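You operate a simulated robot arm through the tools that you are given. There is no shell and no other tool. Be economical: measure what you need, move in short steps, check, and stop when the job is done.

Carry out the task below with a simulated robot arm. There is one attempt and no reset: what you move stays moved.

Task
Stick the KEYS label on the blue box and the CLIPS label on the green box.
Fine: press each on till it holds.

Only the result counts: the job must be done as asked and must still hold three seconds after the hand-in. Knocking over, shifting, dropping, spilling or breaking anything else fails it.

Robot
A 7-joint arm with a two-finger parallel gripper, fixed in place. Base frame: the origin is at the foot of the arm, x ahead of it, y to its left, z up; the work surface is at about z = 740. Lengths are in mm, angles in degrees, forces in N, time in s.
Its first joint turns from -166.0 to 166.0 degrees. Payload 4.4 kg.
The tool frame sits at the grasp point between the pads (the TCP): z along the fingers, y along the line on which they close. The tips reach 23 mm beyond it. The gripper opens to 94 mm. The fingers are 38 mm wide and 10 mm thick; the gripper's body (54 by 96 mm) begins 39 mm behind the TCP.
Orientation is told as [roll, pitch, yaw] about the base's x, y, z axes, in that order, counted from this pose: with the fingers straight down and closing along the base's y, the tool's x points along the base's -x, its y along +y and its z along -z.

Tools
- The arm moves only by the tool drive_tool. Its argument "increments" is a list of rows, each a list of 3 entries, a list of its own where there are three numbers: the turn, a rotation vector about the tool's x, y, z in units of 90 degrees (1.0 is 90 degrees), then the shift along the tool's x, y, z in units of 500 mm (1.0 is 500 mm), then the gripper command, from -1 (shut) to 1 (fully open), values between in proportion. In form: [[[ax, ay, az], [dx, dy, dz], grip], ...]. A call has 1 to 20 rows; each row is the pose to reach, as a shift and turn from the pose commanded when the call began, along the tool's axes at that moment. A call with a number of a shift or a turn outside -1 to 1 is refused whole. A row lasts 0.2 s, in which the tool goes at most 50 mm and 8.6 degrees; a call with a longer step from one row to the next is refused whole, and so is a gripper value outside its range. A pose out of reach is approached as far as the arm can. The call stops where the force on the tool passes 40 N (or 10 N more than at its start, if that is more) or the arm is blocked; 0.2 s more then pass. Each finger travels about 72 mm/s and halts on what it meets, pressing with about 32 N; the grip force reading is that of the motor and also rises with nothing between the fingers. The clock runs only during rows and for 0.2 s after the last one: add rows that repeat a pose to give the fingers time. It gives the time, the measured TCP pose, the force on the tool (base axes), the opening and the grip force at its end, in the units of the frame above (readings bear some noise).
- Cameras (640 x 400 px; columns grow to the right, rows downward): "scene" is fixed at [218.6, -649.4, 1491.2]; the picture's right is [0.97, -0.22, 0.00], its down [-0.09, -0.38, -0.92] and it looks along [0.21, 0.90, -0.39] (base axes); focal length 317 px, centre (320, 200). "wrist" rides on the gripper at [-39, 0, -44] in the tool frame; the picture's right is [0.00, -1.00, 0.00], its down [0.97, 0.00, -0.24] and it looks along [0.24, 0.00, 0.97] (tool axes); focal length 218 px, centre (320, 200).
- snapshot(camera): a new picture of that camera. It takes no simulated time.
- measure_at(camera, pixels): for up to 12 pixels [column, row] of the newest picture of that camera ("zoom" is the newest enlarged one), the place [x, y, z] in the base frame of the surface seen there, good to about 2 mm. It takes no simulated time.
- inspect(camera, box): a new picture of the part [left, top, right, bottom] of that camera's present view, enlarged. It takes no simulated time.
- finish_job(): hands the job in; it is judged then, once.

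Go step by step. Measure first, check grasps and placings, and put right what went wrong. The budget is 80 turns and 54 pictures, counting those below and the enlarged ones. Unless the task says otherwise, let go and move clear before handing in, and close with one line.

The tools are called after "Emit:" as a command line: name --argument value ..., lists and objects as JSON in quotes. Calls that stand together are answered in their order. drive_tool: Moves the arm, as the interface text tells. Its arguments: {"type":"object","properties":{"increments":{"type":"array"}},"required":["increments"]} The other tools are called the same way: snapshot (camera) takes a picture; measure_at (camera, pixels) gives the place of the surface under pixels of a picture; inspect (camera, box) takes an enlarged picture of a part of a camera's view; finish_job () hands the job in.

At the start:

```text
t: 0.0
tcp_pos: [480.0, 464.6, 995.4]
tcp_rot: [0.0, 0.0, -0.1]
ft_force: [0.8, 0.2, 0.8]
opening: 93.9
finger_force: 0.0
```

scene: 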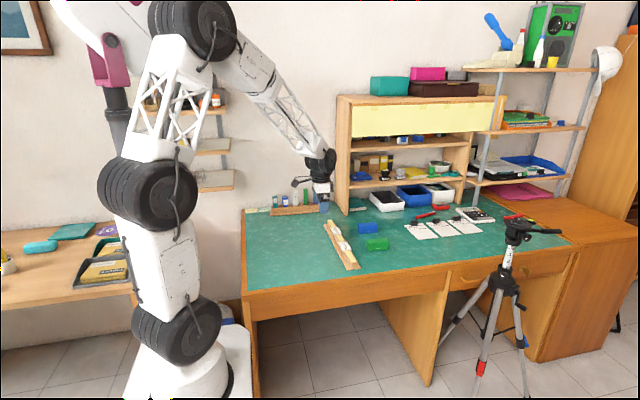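
wrist: 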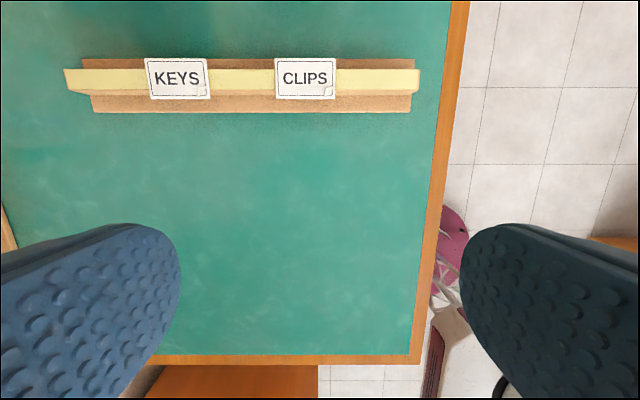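

The wrist picture shows the two labels (KEYS near (178,78), CLIPS near (305,78)) on a rail; the boxes are near (368,228) and (377,244) in the scene. I will enlarge and measure.

Emit:
inspect --camera "scene" --box '[310, 200, 410, 280]'

Emit:
inspect --camera "wrist" --box '[50, 40, 430, 130]'

Emit:
measure_at --camera "wrist" --pixels '[[147, 60], [206, 60], [150, 98], [208, 97], [276, 60], [334, 60], [278, 97], [334, 97], [100, 80], [240, 80], [240, 64], [240, 103]]'

```text
5.00 times, centred on (360, 240) of scene
```

zoom: 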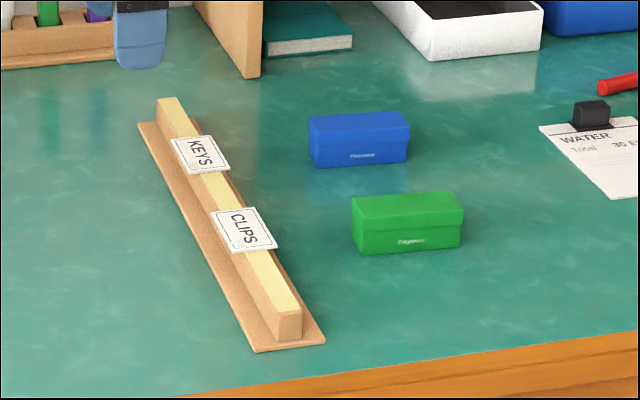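

```text
1.68 times, centred on (240, 85) of wrist
```

zoom: 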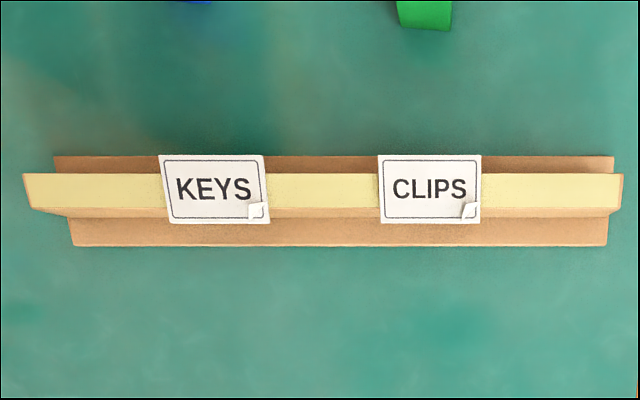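

```text
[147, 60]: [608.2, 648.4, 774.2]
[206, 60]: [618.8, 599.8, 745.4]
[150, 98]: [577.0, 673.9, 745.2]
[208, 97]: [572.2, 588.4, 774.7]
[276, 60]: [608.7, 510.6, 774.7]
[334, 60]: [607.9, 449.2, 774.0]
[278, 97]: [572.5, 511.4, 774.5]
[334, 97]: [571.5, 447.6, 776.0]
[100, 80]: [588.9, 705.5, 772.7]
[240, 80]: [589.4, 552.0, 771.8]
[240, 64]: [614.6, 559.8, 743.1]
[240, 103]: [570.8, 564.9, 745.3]
```

The labels are about 63 x 37 mm and overhang the rail by some 8 mm each side at z≈774. Now I measure the boxes.

Emit:
inspect --camera "scene" --box '[350, 213, 410, 253]'

```text
10.00 times, centred on (380, 233) of scene
```

zoom: 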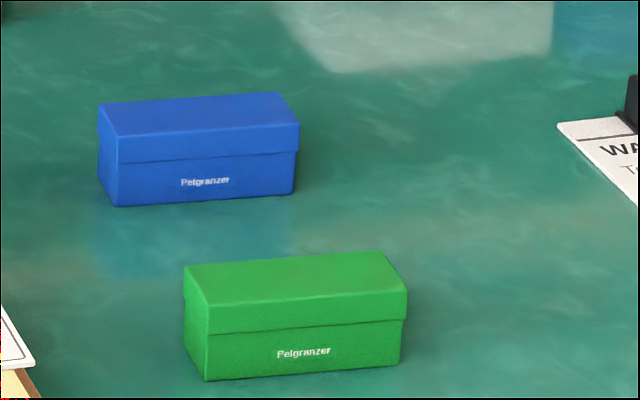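

Emit:
measure_at --camera "zoom" --pixels '[[101, 106], [276, 95], [297, 122], [121, 135], [200, 115], [200, 180], [187, 268], [375, 254], [404, 288], [211, 303], [300, 280], [300, 350]]'

```text
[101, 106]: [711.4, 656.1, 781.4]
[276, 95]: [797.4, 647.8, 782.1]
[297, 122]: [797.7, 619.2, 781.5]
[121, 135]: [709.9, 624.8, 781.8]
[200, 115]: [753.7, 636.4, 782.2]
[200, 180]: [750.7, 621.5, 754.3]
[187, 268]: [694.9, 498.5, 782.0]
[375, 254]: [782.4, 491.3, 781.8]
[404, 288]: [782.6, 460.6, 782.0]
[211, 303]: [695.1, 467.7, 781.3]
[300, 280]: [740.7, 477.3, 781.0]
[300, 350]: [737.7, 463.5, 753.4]
```

Box lids are about 88 x 33 mm at z≈782, long sides nearly along x. I move above the boxes for a precise look from the wrist camera.

Emit:
drive_tool --increments '[[[0, 0, 0], [-0.08, 0.03, 0], 1], [[0, 0, 0], [-0.16, 0.06, 0], 1], [[0, 0, 0], [-0.24, 0.1, 0], 1], [[0, 0, 0], [-0.32, 0.14, 0], 1], [[0, 0, 0], [-0.36, 0.18, 0], 1], [[0, 0, 0], [-0.36, 0.18, 0], 1]]'

Emit:
snapshot --camera "wrist"

```text
t: 1.4
tcp_pos: [661.0, 555.5, 994.1]
tcp_rot: [0.0, 0.0, 0.1]
ft_force: [-0.3, -0.1, 0.1]
opening: 94.1
finger_force: 0.0
```

```text
48 pictures are left
```

wrist: 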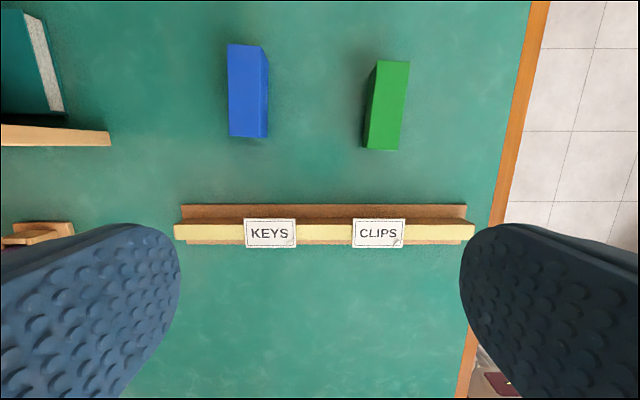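

Emit:
inspect --camera "wrist" --box '[216, 38, 424, 168]'

Emit:
measure_at --camera "wrist" --pixels '[[246, 221], [293, 221], [247, 245], [295, 245], [354, 221], [402, 221], [354, 245], [402, 245], [230, 90], [261, 90], [370, 105], [405, 105]]'

```text
3.08 times, centred on (320, 103) of wrist
```

zoom: 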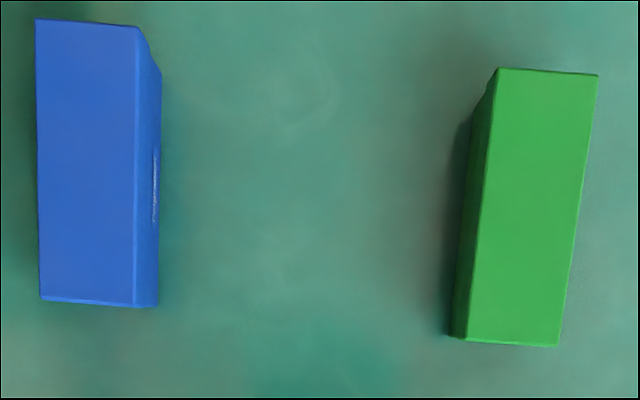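

```text
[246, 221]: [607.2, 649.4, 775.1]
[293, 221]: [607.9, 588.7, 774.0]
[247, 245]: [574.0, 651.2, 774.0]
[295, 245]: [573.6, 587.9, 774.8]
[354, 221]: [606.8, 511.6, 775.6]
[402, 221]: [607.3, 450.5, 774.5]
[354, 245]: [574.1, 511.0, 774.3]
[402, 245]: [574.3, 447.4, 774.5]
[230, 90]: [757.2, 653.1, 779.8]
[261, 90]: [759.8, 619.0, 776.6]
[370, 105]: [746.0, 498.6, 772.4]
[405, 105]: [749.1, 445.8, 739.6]
```

Emit:
measure_at --camera "zoom" --pixels '[[40, 24], [132, 30], [130, 298], [44, 293], [40, 160], [132, 160], [500, 74], [593, 79], [554, 340], [471, 334], [486, 200], [575, 200]]'

```text
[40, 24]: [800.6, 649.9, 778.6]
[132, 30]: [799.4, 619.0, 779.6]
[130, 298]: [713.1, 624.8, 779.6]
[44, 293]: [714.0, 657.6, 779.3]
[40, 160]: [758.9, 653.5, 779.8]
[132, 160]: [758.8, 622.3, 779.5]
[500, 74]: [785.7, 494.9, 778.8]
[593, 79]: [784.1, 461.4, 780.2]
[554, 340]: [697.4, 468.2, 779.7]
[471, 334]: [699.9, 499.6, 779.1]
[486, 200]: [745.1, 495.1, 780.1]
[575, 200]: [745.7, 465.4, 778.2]
```

Lid centres: blue ≈(755.5, 637.4) yaw ≈-5°, green ≈(740.3, 480.3) yaw ≈-4.2°; KEYS centre (590, 619), z≈774. I turn the tool to yaw -90 so the fingers close across the label's 37 mm side, above KEYS.

Emit:
drive_tool --increments '[[[0, 0, 0.09], [0.014, 0.013, 0.03], 1], [[0, 0, 0.18], [0.028, 0.026, 0.06], 1], [[0, 0, 0.27], [0.042, 0.039, 0.09], 1], [[0, 0, 0.36], [0.056, 0.052, 0.12], 1], [[0, 0, 0.45], [0.07, 0.065, 0.15], 1], [[0, 0, 0.54], [0.084, 0.078, 0.18], 1], [[0, 0, 0.63], [0.098, 0.09, 0.21], 1], [[0, 0, 0.72], [0.112, 0.1, 0.24], 1], [[0, 0, 0.81], [0.126, 0.115, 0.26], 1], [[0, 0, 0.9], [0.138, 0.125, 0.28], 1], [[0, 0, 0.96], [0.142, 0.128, 0.29], 1], [[0, 0, 1], [0.142, 0.128, 0.29], 1], [[0, 0, 1], [0.142, 0.128, 0.29], 1]]'

Emit:
snapshot --camera "wrist"

```text
t: 4.2
tcp_pos: [589.1, 619.7, 850.1]
tcp_rot: [-0.1, 0.0, -90.0]
ft_force: [-0.9, -0.6, -0.8]
opening: 93.8
finger_force: 0.0
```

```text
46 pictures are left
```

wrist: 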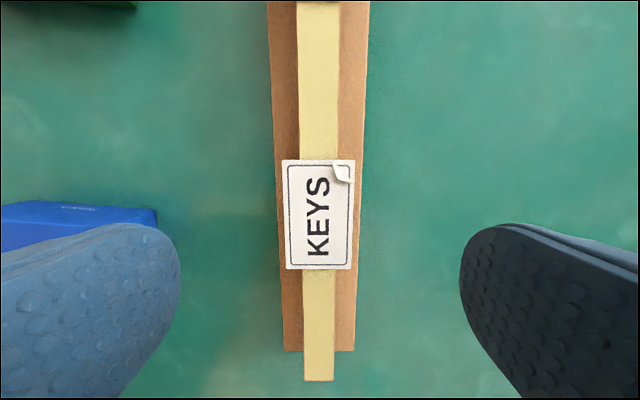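

Emit:
measure_at --camera "wrist" --pixels '[[284, 163], [353, 163], [288, 266], [349, 266], [285, 215], [351, 215], [320, 161], [320, 267], [318, 290], [318, 140]]'

```text
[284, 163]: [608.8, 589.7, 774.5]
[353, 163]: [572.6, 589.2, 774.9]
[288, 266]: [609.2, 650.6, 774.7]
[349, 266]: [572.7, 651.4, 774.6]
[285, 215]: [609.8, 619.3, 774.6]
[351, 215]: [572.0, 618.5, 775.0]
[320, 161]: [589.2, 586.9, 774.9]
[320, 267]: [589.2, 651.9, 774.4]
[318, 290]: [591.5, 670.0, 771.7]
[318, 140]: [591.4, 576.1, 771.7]
```

KEYS is centred at (590.8, 619.5), top z 774.7, about 38 mm wide. I descend so the tips sit a few mm under the label, then close.

Emit:
drive_tool --increments '[[[0, 0, 0], [0, 0.002, 0.05], 1], [[0, 0, 0], [0, 0.002, 0.1], 1], [[0, 0, 0], [0, 0.002, 0.12], 0.4], [[0, 0, 0], [0, 0.002, 0.12], 0.1], [[0, 0, 0], [0, 0.002, 0.12], 0.0]]'

Emit:
snapshot --camera "wrist"

```text
t: 5.4
tcp_pos: [590.0, 618.9, 789.6]
tcp_rot: [-0.1, -0.1, -90.0]
ft_force: [0.6, 0.8, 0.0]
opening: 46.7
finger_force: 0.0
```

```text
45 pictures are left
```

wrist: 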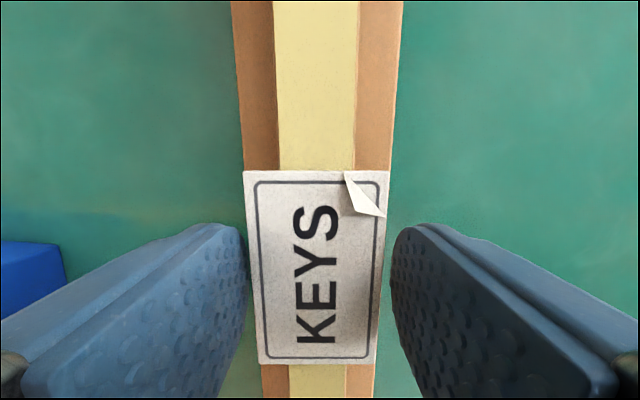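

The fingers straddle the label evenly; I close on it.

Emit:
drive_tool --increments '[[[0, 0, 0], [0, 0, 0], -0.1], [[0, 0, 0], [0, 0, 0], -0.25], [[0, 0, 0], [0, 0, 0], -0.4], [[0, 0, 0], [0, 0, 0], -0.4]]'

Emit:
snapshot --camera "wrist"

```text
t: 6.4
tcp_pos: [589.1, 618.2, 789.9]
tcp_rot: [-0.1, 0.0, -89.9]
ft_force: [0.0, 0.4, 0.1]
opening: 37.4
finger_force: 32.1
```

```text
44 pictures are left
```

wrist: 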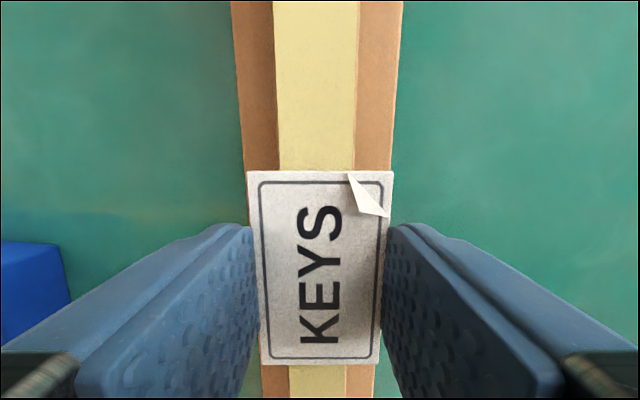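

The opening stopped at 37.4 with 32 N: the label is pinched. I lift slowly and look.

Emit:
drive_tool --increments '[[[0, 0, 0], [0, 0, -0.005], -0.4], [[0, 0, 0], [0, 0, -0.02], -0.4], [[0, 0, 0], [0, 0, -0.05], -0.4], [[0, 0, 0], [0, 0, -0.09], -0.4], [[0, 0, 0], [0, 0, -0.12], -0.4], [[0, 0, 0], [0, 0, -0.12], -0.4]]'

Emit:
snapshot --camera "wrist"

```text
t: 7.8
tcp_pos: [589.0, 618.5, 848.4]
tcp_rot: [0.0, -0.1, -90.0]
ft_force: [0.5, -0.2, -0.4]
opening: 37.1
finger_force: 32.2
```

```text
43 pictures are left
```

wrist: 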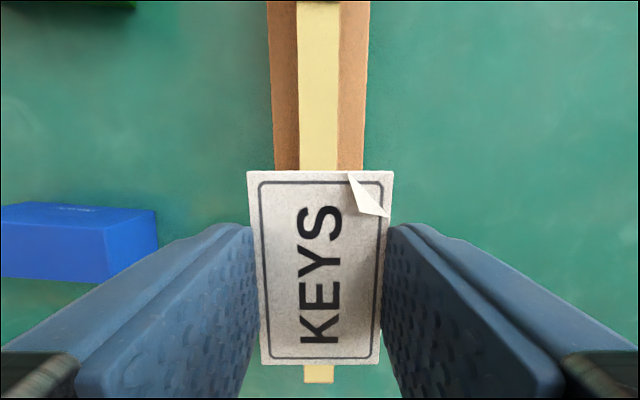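

KEYS is off the rail and firmly held. I turn to yaw -5 and carry it above the blue box.

Emit:
drive_tool --increments '[[[0, 0, -0.09], [0.003, 0.03, 0], -0.4], [[0, 0, -0.18], [0.006, 0.06, 0], -0.4], [[0, 0, -0.27], [0.01, 0.09, 0], -0.4], [[0, 0, -0.36], [0.013, 0.12, 0], -0.4], [[0, 0, -0.45], [0.016, 0.15, 0], -0.4], [[0, 0, -0.54], [0.02, 0.18, 0], -0.4], [[0, 0, -0.63], [0.024, 0.21, 0], -0.4], [[0, 0, -0.72], [0.028, 0.24, 0], -0.4], [[0, 0, -0.81], [0.031, 0.28, 0], -0.4], [[0, 0, -0.9], [0.035, 0.32, 0], -0.4], [[0, 0, -0.944], [0.037, 0.334, 0], -0.4], [[0, 0, -0.944], [0.037, 0.334, 0], -0.4], [[0, 0, -0.944], [0.037, 0.334, 0], -0.4]]'

Emit:
snapshot --camera "wrist"

Emit:
inspect --camera "scene" --box '[340, 193, 420, 253]'

```text
t: 10.6
tcp_pos: [757.6, 636.0, 848.8]
tcp_rot: [0.0, -0.1, -5.0]
ft_force: [-0.5, 0.1, -1.2]
opening: 37.3
finger_force: 31.5
```

```text
42 pictures are left
```

wrist: 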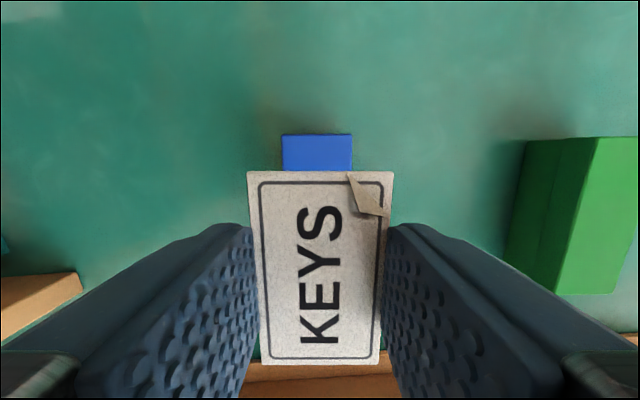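

```text
6.67 times, centred on (380, 223) of scene
```

zoom: 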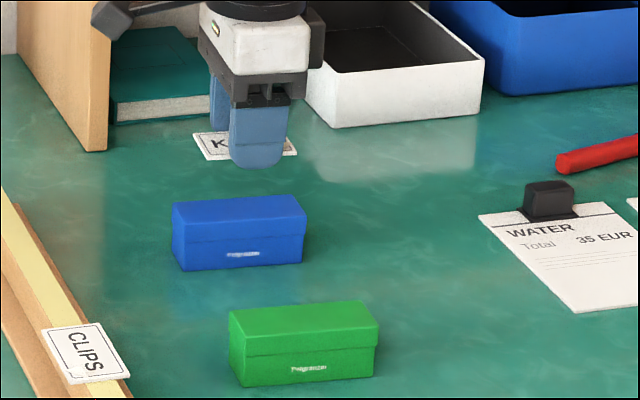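

Emit:
measure_at --camera "wrist" --pixels '[[285, 138], [349, 138], [285, 160], [349, 160], [317, 150], [252, 176], [390, 176], [262, 360], [378, 360], [320, 270]]'

```text
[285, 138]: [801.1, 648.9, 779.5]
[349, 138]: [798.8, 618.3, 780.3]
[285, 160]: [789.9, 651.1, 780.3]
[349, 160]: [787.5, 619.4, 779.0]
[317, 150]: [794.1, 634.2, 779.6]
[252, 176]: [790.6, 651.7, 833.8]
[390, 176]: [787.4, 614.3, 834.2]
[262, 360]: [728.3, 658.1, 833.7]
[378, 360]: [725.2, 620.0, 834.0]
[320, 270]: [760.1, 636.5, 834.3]
```

Label midline is about 1.7 mm too far toward -y and ≈1.5 mm too far in x versus the lid; I correct that and descend to just above the lid.

Emit:
drive_tool --increments '[[[0, 0, -0.006], [0.0033, 0.0033, 0.02], -0.4], [[0, 0, -0.006], [0.0033, 0.0033, 0.05], -0.4], [[0, 0, -0.006], [0.0033, 0.0033, 0.08], -0.4], [[0, 0, -0.006], [0.0033, 0.0033, 0.086], -0.4], [[0, 0, -0.006], [0.0033, 0.0033, 0.086], -0.4]]'

Emit:
snapshot --camera "wrist"

Emit:
inspect --camera "scene" --box '[350, 203, 410, 243]'

```text
t: 11.8
tcp_pos: [754.0, 637.9, 806.4]
tcp_rot: [0.0, 0.1, -4.5]
ft_force: [0.3, 0.4, 0.2]
opening: 37.4
finger_force: 32.0
```

```text
40 pictures are left
```

wrist: 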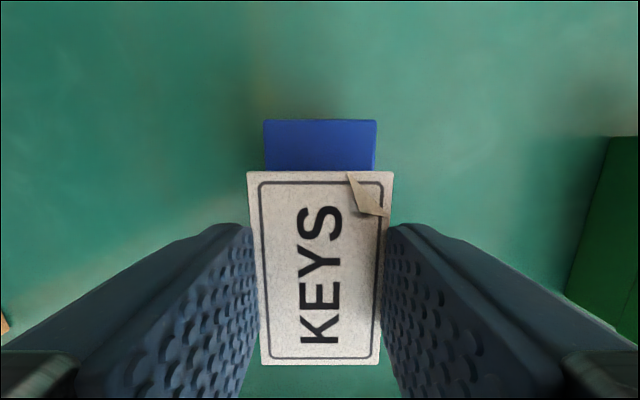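

```text
10.00 times, centred on (380, 223) of scene
```

zoom: 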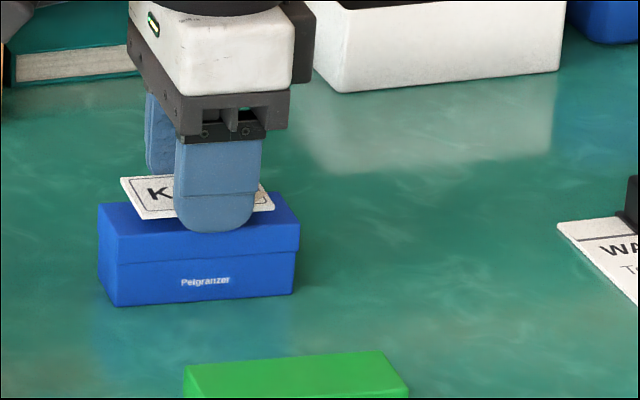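

Emit:
measure_at --camera "wrist" --pixels '[[266, 124], [374, 124], [266, 165], [373, 165], [252, 176], [390, 176], [262, 360], [378, 360], [320, 122], [320, 270]]'

```text
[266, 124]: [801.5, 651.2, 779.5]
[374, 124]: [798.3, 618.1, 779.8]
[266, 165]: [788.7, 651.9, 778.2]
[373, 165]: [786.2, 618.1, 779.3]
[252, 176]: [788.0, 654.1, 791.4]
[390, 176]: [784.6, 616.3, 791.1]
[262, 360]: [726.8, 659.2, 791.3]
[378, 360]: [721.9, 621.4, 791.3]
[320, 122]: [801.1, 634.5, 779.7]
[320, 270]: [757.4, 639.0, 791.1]
```

Label and lid are centred on the same column (320); gap ≈9–10 mm. I lower gently to contact.

Emit:
drive_tool --increments '[[[0, 0, 0], [0, 0, 0.008], -0.4], [[0, 0, 0], [0, 0, 0.014], -0.4], [[0, 0, 0], [0, 0, 0.018], -0.4], [[0, 0, 0], [0, 0, 0.02], -0.4], [[0, 0, 0], [0, 0, 0.02], -0.4]]'

Emit:
inspect --camera "scene" --box '[350, 203, 410, 243]'

```text
t: 13.0
tcp_pos: [755.2, 636.3, 798.5]
tcp_rot: [0.0, 0.0, -4.6]
ft_force: [-1.1, -0.8, 9.4]
opening: 37.5
finger_force: 32.1
```

```text
10.00 times, centred on (380, 223) of scene
```

zoom: 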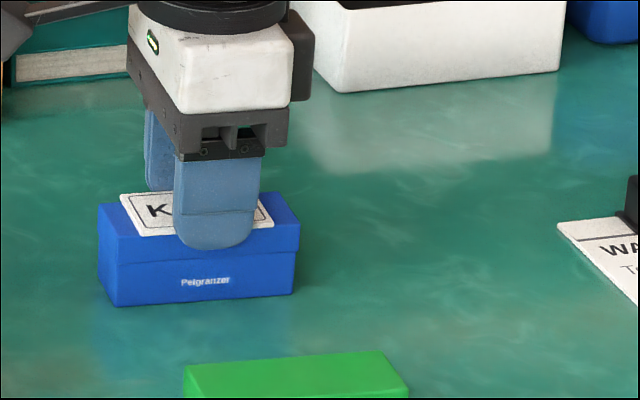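

Contact at 9.4 N with the label flat on the lid. I open, rise straight up and look.

Emit:
drive_tool --increments '[[[0, 0, 0], [0, 0, 0], -0.4], [[0, 0, 0], [0, 0, 0], -0.1], [[0, 0, 0], [0, 0, 0], 0.1], [[0, 0, 0], [0, 0, 0], 0.3], [[0, 0, 0], [0, 0, -0.03], 0.3], [[0, 0, 0], [0, 0, -0.08], 0.3], [[0, 0, 0], [0, 0, -0.08], 0.3]]'

Emit:
snapshot --camera "wrist"

```text
t: 14.6
tcp_pos: [754.7, 637.7, 837.6]
tcp_rot: [-0.1, 0.0, -4.5]
ft_force: [-0.1, -0.1, -0.1]
opening: 61.1
finger_force: 0.0
```

```text
37 pictures are left
```

wrist: 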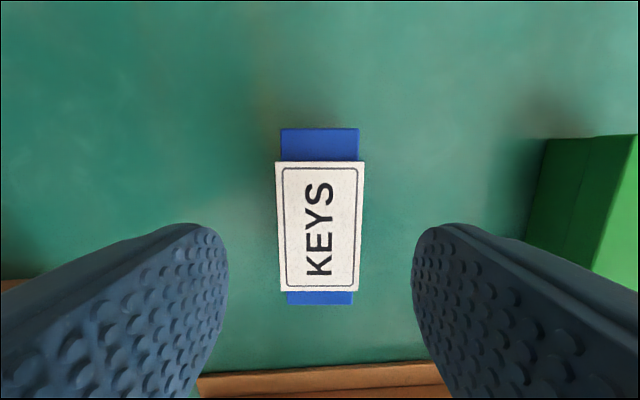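

KEYS lies centred on the blue lid and its curled corner is now flat. I close the fingers and press it down firmly with the tips.

Emit:
drive_tool --increments '[[[0, 0, 0], [0, 0, 0], -0.4], [[0, 0, 0], [0, 0, 0], -1], [[0, 0, 0], [0, 0, 0], -1], [[0, 0, 0], [0, 0, 0.04], -1], [[0, 0, 0], [0, 0, 0.056], -1], [[0, 0, 0], [0, 0, 0.06], -1], [[0, 0, 0], [0, 0, 0.063], -1], [[0, 0, 0], [0, 0, 0.066], -1], [[0, 0, 0], [0, 0, 0.066], -1], [[0, 0, 0], [0, 0, 0.066], -1]]'

```text
t: 16.8
tcp_pos: [754.7, 638.7, 804.0]
tcp_rot: [0.0, 0.0, -4.5]
ft_force: [-1.0, -2.2, 24.3]
opening: 0.1
finger_force: 32.1
```

Pressing at 24 N. I hold it for a second, then rise and check.

Emit:
drive_tool --increments '[[[0, 0, 0], [0, 0, 0.002], -1], [[0, 0, 0], [0, 0, 0.002], -1], [[0, 0, 0], [0, 0, 0.002], -1], [[0, 0, 0], [0, 0, 0.002], -1], [[0, 0, 0], [0, 0, 0.002], -1], [[0, 0, 0], [0, 0, 0], -1], [[0, 0, 0], [0, 0, -0.02], -1], [[0, 0, 0], [0, 0, -0.08], -1], [[0, 0, 0], [0, 0, -0.16], -1], [[0, 0, 0], [0, 0, -0.16], 0], [[0, 0, 0], [0, 0, -0.16], 1], [[0, 0, 0], [0, 0, -0.16], 1]]'

Emit:
snapshot --camera "wrist"

```text
t: 17.8
tcp_pos: [754.7, 638.8, 805.2]
tcp_rot: [0.2, -0.2, -4.5]
ft_force: [-1.9, -0.2, 10.4]
opening: 0.0
finger_force: 31.6
stopped in row 4: the force on the tool passed its limit (the readings are from after the stop); the commanded pose is now the measured one
```

```text
36 pictures are left
```

wrist: 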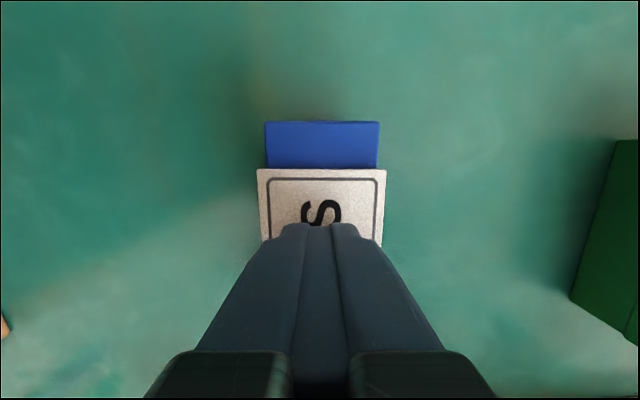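

The press went up to about 40 N and stopped, well pressed. I rise and check the label.

Emit:
drive_tool --increments '[[[0, 0, 0], [0, 0, -0.01], -1], [[0, 0, 0], [0, 0, -0.06], -1], [[0, 0, 0], [0, 0, -0.14], -0.5], [[0, 0, 0], [0, 0, -0.16], 0.3], [[0, 0, 0], [0, 0, -0.16], 1], [[0, 0, 0], [0, 0, -0.16], 1], [[0, 0, 0], [0, 0, -0.16], 1]]'

Emit:
snapshot --camera "wrist"

Emit:
inspect --camera "scene" --box '[320, 203, 420, 273]'

```text
t: 19.4
tcp_pos: [754.9, 640.0, 884.3]
tcp_rot: [0.1, -0.1, -4.5]
ft_force: [0.2, -0.1, -0.7]
opening: 93.9
finger_force: 0.2
```

```text
35 pictures are left
```

wrist: 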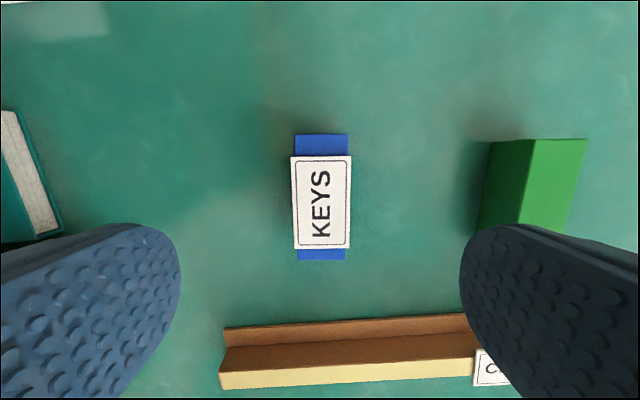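

```text
5.71 times, centred on (370, 238) of scene
```

zoom: 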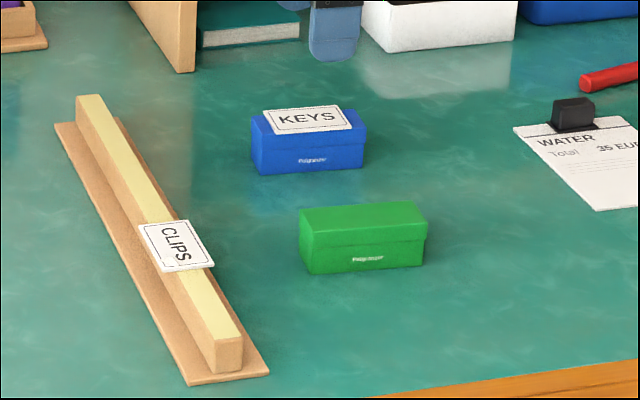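

KEYS holds centred on the blue box and the box hasn't moved. I go over CLIPS at (590.6, 480) with yaw -90.

Emit:
drive_tool --increments '[[[0, 0, 0.09], [0.028, -0.032, 0], 1], [[0, 0, 0.18], [0.056, -0.064, 0], 1], [[0, 0, 0.27], [0.084, -0.096, 0], 1], [[0, 0, 0.36], [0.112, -0.128, 0], 1], [[0, 0, 0.45], [0.14, -0.16, 0.01], 1], [[0, 0, 0.54], [0.168, -0.192, 0.02], 1], [[0, 0, 0.63], [0.196, -0.224, 0.03], 1], [[0, 0, 0.72], [0.224, -0.256, 0.04], 1], [[0, 0, 0.81], [0.252, -0.288, 0.05], 1], [[0, 0, 0.9], [0.28, -0.32, 0.06], 1], [[0, 0, 0.95], [0.3026, -0.3428, 0.068], 1], [[0, 0, 0.95], [0.3026, -0.3428, 0.068], 1], [[0, 0, 0.95], [0.3026, -0.3428, 0.068], 1]]'

Emit:
snapshot --camera "wrist"

```text
t: 22.2
tcp_pos: [592.9, 481.2, 850.7]
tcp_rot: [0.1, 0.1, -90.1]
ft_force: [0.2, -0.3, 0.3]
opening: 94.2
finger_force: 0.0
```

```text
33 pictures are left
```

wrist: 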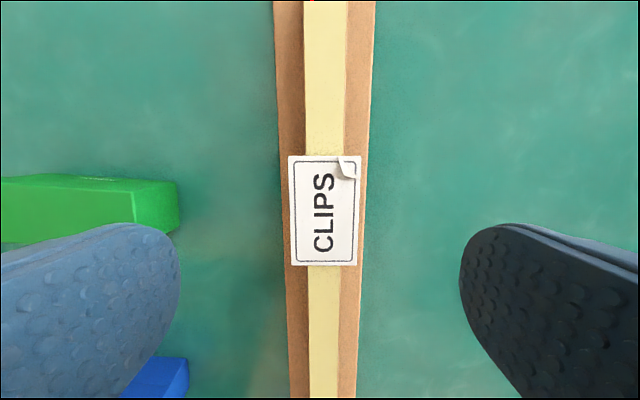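

Emit:
measure_at --camera "wrist" --pixels '[[291, 159], [359, 159], [293, 263], [355, 263], [292, 215], [357, 215], [325, 157], [325, 264]]'

```text
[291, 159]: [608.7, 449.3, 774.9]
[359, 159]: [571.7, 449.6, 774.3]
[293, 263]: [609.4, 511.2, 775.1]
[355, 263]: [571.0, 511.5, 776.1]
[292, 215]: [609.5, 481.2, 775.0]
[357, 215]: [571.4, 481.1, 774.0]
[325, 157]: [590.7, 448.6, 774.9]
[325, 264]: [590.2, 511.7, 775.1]
```

CLIPS is centred at (590.4, 480.2); the tool is ~2.5 mm too far in +x. I correct, descend, and close.

Emit:
drive_tool --increments '[[[0, 0, 0], [-0.002, -0.005, 0.05], 1], [[0, 0, 0], [-0.002, -0.005, 0.1], 1], [[0, 0, 0], [-0.002, -0.005, 0.121], 0.4], [[0, 0, 0], [-0.002, -0.005, 0.121], 0.1], [[0, 0, 0], [-0.002, -0.005, 0.121], 0.0]]'

Emit:
snapshot --camera "wrist"

```text
t: 23.4
tcp_pos: [589.3, 478.7, 789.7]
tcp_rot: [0.0, 0.1, -89.9]
ft_force: [0.0, -0.5, 0.0]
opening: 46.9
finger_force: 0.0
```

```text
32 pictures are left
```

wrist: 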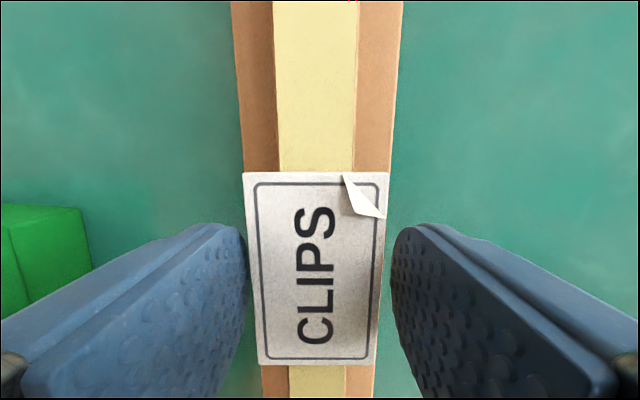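

The alignment matches the first grasp. I close and lift slowly.

Emit:
drive_tool --increments '[[[0, 0, 0], [0, 0, 0], -0.1], [[0, 0, 0], [0, 0, 0], -0.25], [[0, 0, 0], [0, 0, 0], -0.4], [[0, 0, 0], [0, 0, 0], -0.4], [[0, 0, 0], [0, 0, 0], -0.4], [[0, 0, 0], [0, 0, -0.005], -0.4], [[0, 0, 0], [0, 0, -0.02], -0.4], [[0, 0, 0], [0, 0, -0.05], -0.4], [[0, 0, 0], [0, 0, -0.09], -0.4], [[0, 0, 0], [0, 0, -0.12], -0.4], [[0, 0, 0], [0, 0, -0.12], -0.4]]'

Emit:
snapshot --camera "wrist"

```text
t: 25.8
tcp_pos: [590.3, 477.8, 848.5]
tcp_rot: [0.1, 0.1, -90.0]
ft_force: [0.1, 0.2, 0.0]
opening: 37.6
finger_force: 32.0
```

```text
31 pictures are left
```

wrist: 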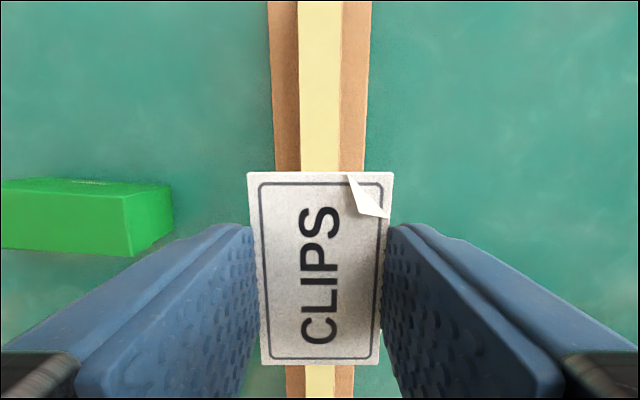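

CLIPS is held and clear of the rail. I carry it over the green box, yaw about -4.

Emit:
drive_tool --increments '[[[0, 0, -0.09], [0, 0.027, 0], -0.4], [[0, 0, -0.18], [0, 0.054, 0], -0.4], [[0, 0, -0.27], [0, 0.082, 0], -0.4], [[0, 0, -0.36], [0, 0.11, 0], -0.4], [[0, 0, -0.45], [0, 0.137, 0], -0.4], [[0, 0, -0.54], [0, 0.165, 0], -0.4], [[0, 0, -0.63], [0, 0.192, 0], -0.4], [[0, 0, -0.72], [0, 0.22, 0], -0.4], [[0, 0, -0.81], [0, 0.25, 0], -0.4], [[0, 0, -0.9], [0.002, 0.28, 0], -0.4], [[0, 0, -0.955], [0.0036, 0.302, 0], -0.4], [[0, 0, -0.955], [0.0036, 0.302, 0], -0.4], [[0, 0, -0.955], [0.0036, 0.302, 0], -0.4]]'

Emit:
snapshot --camera "wrist"

```text
t: 28.6
tcp_pos: [739.5, 480.9, 849.3]
tcp_rot: [0.0, -0.1, -3.9]
ft_force: [0.3, 0.3, 0.1]
opening: 37.3
finger_force: 31.9
```

```text
30 pictures are left
```

wrist: 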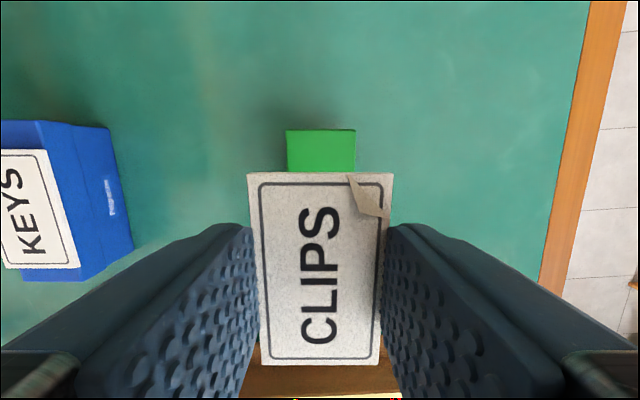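

Emit:
measure_at --camera "wrist" --pixels '[[290, 133], [353, 133], [290, 163], [353, 163], [321, 131], [252, 176], [390, 176], [262, 360], [378, 360], [320, 270]]'

```text
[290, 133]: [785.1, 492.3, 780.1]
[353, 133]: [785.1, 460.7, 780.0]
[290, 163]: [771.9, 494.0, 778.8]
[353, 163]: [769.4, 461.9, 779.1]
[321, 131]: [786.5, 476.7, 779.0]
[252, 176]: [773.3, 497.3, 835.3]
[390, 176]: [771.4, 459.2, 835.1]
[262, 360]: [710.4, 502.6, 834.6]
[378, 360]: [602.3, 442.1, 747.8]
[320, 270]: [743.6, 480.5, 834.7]
```

The lid (cols 287–355) and the label are aligned: midlines 478.0 vs 478.2 at x≈771. I descend to just above the lid.

Emit:
drive_tool --increments '[[[0, 0, 0], [0, 0, 0.02], -0.4], [[0, 0, 0], [0, 0, 0.05], -0.4], [[0, 0, 0], [0, 0, 0.08], -0.4], [[0, 0, 0], [0, 0, 0.086], -0.4], [[0, 0, 0], [0, 0, 0.086], -0.4]]'

Emit:
snapshot --camera "wrist"

```text
t: 29.8
tcp_pos: [740.7, 480.4, 807.1]
tcp_rot: [0.1, -0.1, -4.1]
ft_force: [-0.2, 0.6, -0.8]
opening: 37.3
finger_force: 31.9
```

```text
29 pictures are left
```

wrist: 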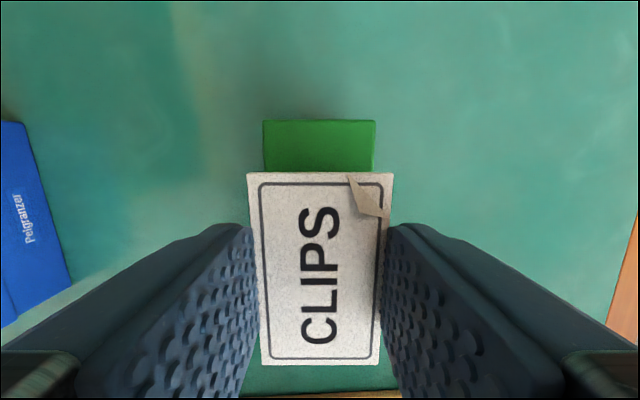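

Lid cols 263–376 centre on the label. I lower to contact as before.

Emit:
drive_tool --increments '[[[0, 0, 0], [0, 0, 0.008], -0.4], [[0, 0, 0], [0, 0, 0.014], -0.4], [[0, 0, 0], [0, 0, 0.018], -0.4], [[0, 0, 0], [0, 0, 0.02], -0.4], [[0, 0, 0], [0, 0, 0.02], -0.4]]'

```text
t: 31.0
tcp_pos: [741.0, 480.4, 797.7]
tcp_rot: [0.1, -0.3, -4.1]
ft_force: [-0.9, -3.2, 14.3]
opening: 37.4
finger_force: 32.2
```

Contact at 14 N. I release and rise.

Emit:
drive_tool --increments '[[[0, 0, 0], [0, 0, 0], -0.4], [[0, 0, 0], [0, 0, 0], -0.1], [[0, 0, 0], [0, 0, 0], 0.1], [[0, 0, 0], [0, 0, 0], 0.3], [[0, 0, 0], [0, 0, -0.03], 0.3], [[0, 0, 0], [0, 0, -0.08], 0.3], [[0, 0, 0], [0, 0, -0.08], 0.3]]'

Emit:
snapshot --camera "wrist"

```text
t: 32.6
tcp_pos: [739.2, 480.5, 836.7]
tcp_rot: [0.1, -0.2, -4.1]
ft_force: [-0.1, 1.0, -0.3]
opening: 61.1
finger_force: 0.1
```

```text
28 pictures are left
```

wrist: 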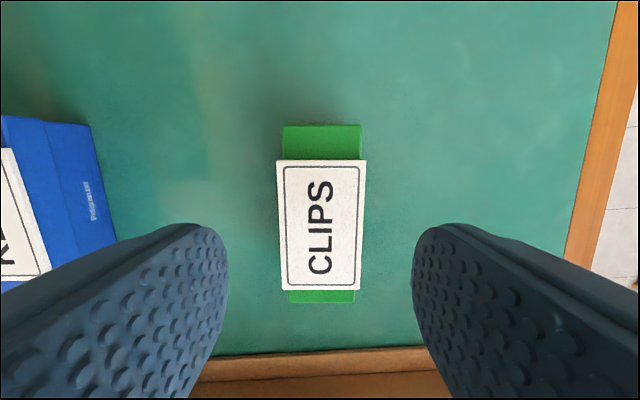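

CLIPS lies flat and centred on the green lid. I press it with closed fingertips, as for KEYS.

Emit:
drive_tool --increments '[[[0, 0, 0], [0, 0, 0], -0.4], [[0, 0, 0], [0, 0, 0], -1], [[0, 0, 0], [0, 0, 0], -1], [[0, 0, 0], [0, 0, 0.04], -1], [[0, 0, 0], [0, 0, 0.056], -1], [[0, 0, 0], [0, 0, 0.06], -1], [[0, 0, 0], [0, 0, 0.063], -1], [[0, 0, 0], [0, 0, 0.066], -1], [[0, 0, 0], [0, 0, 0.067], -1], [[0, 0, 0], [0, 0, 0.067], -1], [[0, 0, 0], [0, 0, 0.067], -1], [[0, 0, 0], [0, 0, 0.067], -1], [[0, 0, 0], [0, 0, 0.067], -1]]'

```text
t: 35.1
tcp_pos: [740.8, 479.3, 805.0]
tcp_rot: [0.2, -0.3, -4.1]
ft_force: [-3.2, 0.3, 10.7]
opening: 0.1
finger_force: 32.0
stopped in row 12: the force on the tool passed its limit (the readings are from after the stop); the commanded pose is now the measured one
```

The press built to 40 N over a second and stopped. I rise clear, open and check both.

Emit:
drive_tool --increments '[[[0, 0, 0], [0, 0, -0.01], -1], [[0, 0, 0], [0, 0, -0.06], -1], [[0, 0, 0], [0, 0, -0.14], -0.5], [[0, 0, 0], [0, 0, -0.22], 0.3], [[0, 0, 0], [0.04, 0.04, -0.3], 0.5], [[0, 0, 0], [0.04, 0.08, -0.3], 0.5], [[0, 0, 0], [0.04, 0.08, -0.3], 0.5]]'

Emit:
snapshot --camera "wrist"

Emit:
inspect --camera "scene" --box '[320, 203, 420, 273]'

```text
t: 36.7
tcp_pos: [722.9, 523.3, 954.7]
tcp_rot: [0.1, -0.2, -4.1]
ft_force: [-0.5, 1.1, -0.2]
opening: 70.7
finger_force: 0.1
```

```text
27 pictures are left
```

wrist: 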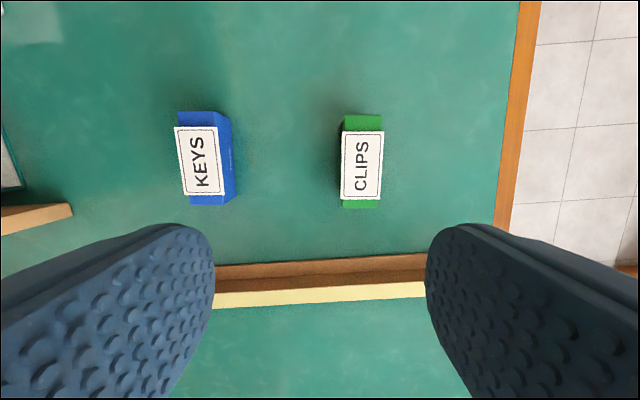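

```text
5.71 times, centred on (370, 238) of scene
```

zoom: 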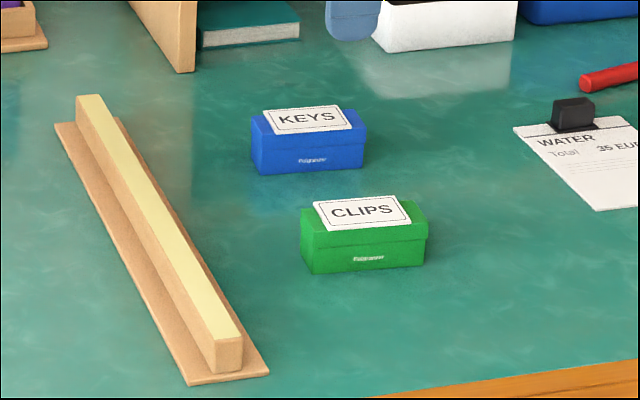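

Both labels sit flat and centred, KEYS on the blue box (wrist (200,160)) and CLIPS on the green box (wrist (362,165)). The boxes and rail are unmoved and the arm is clear, so I hand in.

Emit:
finish_job

```text
The job is handed in.
```

The KEYS label is on the blue box and the CLIPS label is on the green box. Each was pressed down with up to about 40 N, both lay flat and centred in the last pictures, and nothing else looked moved.
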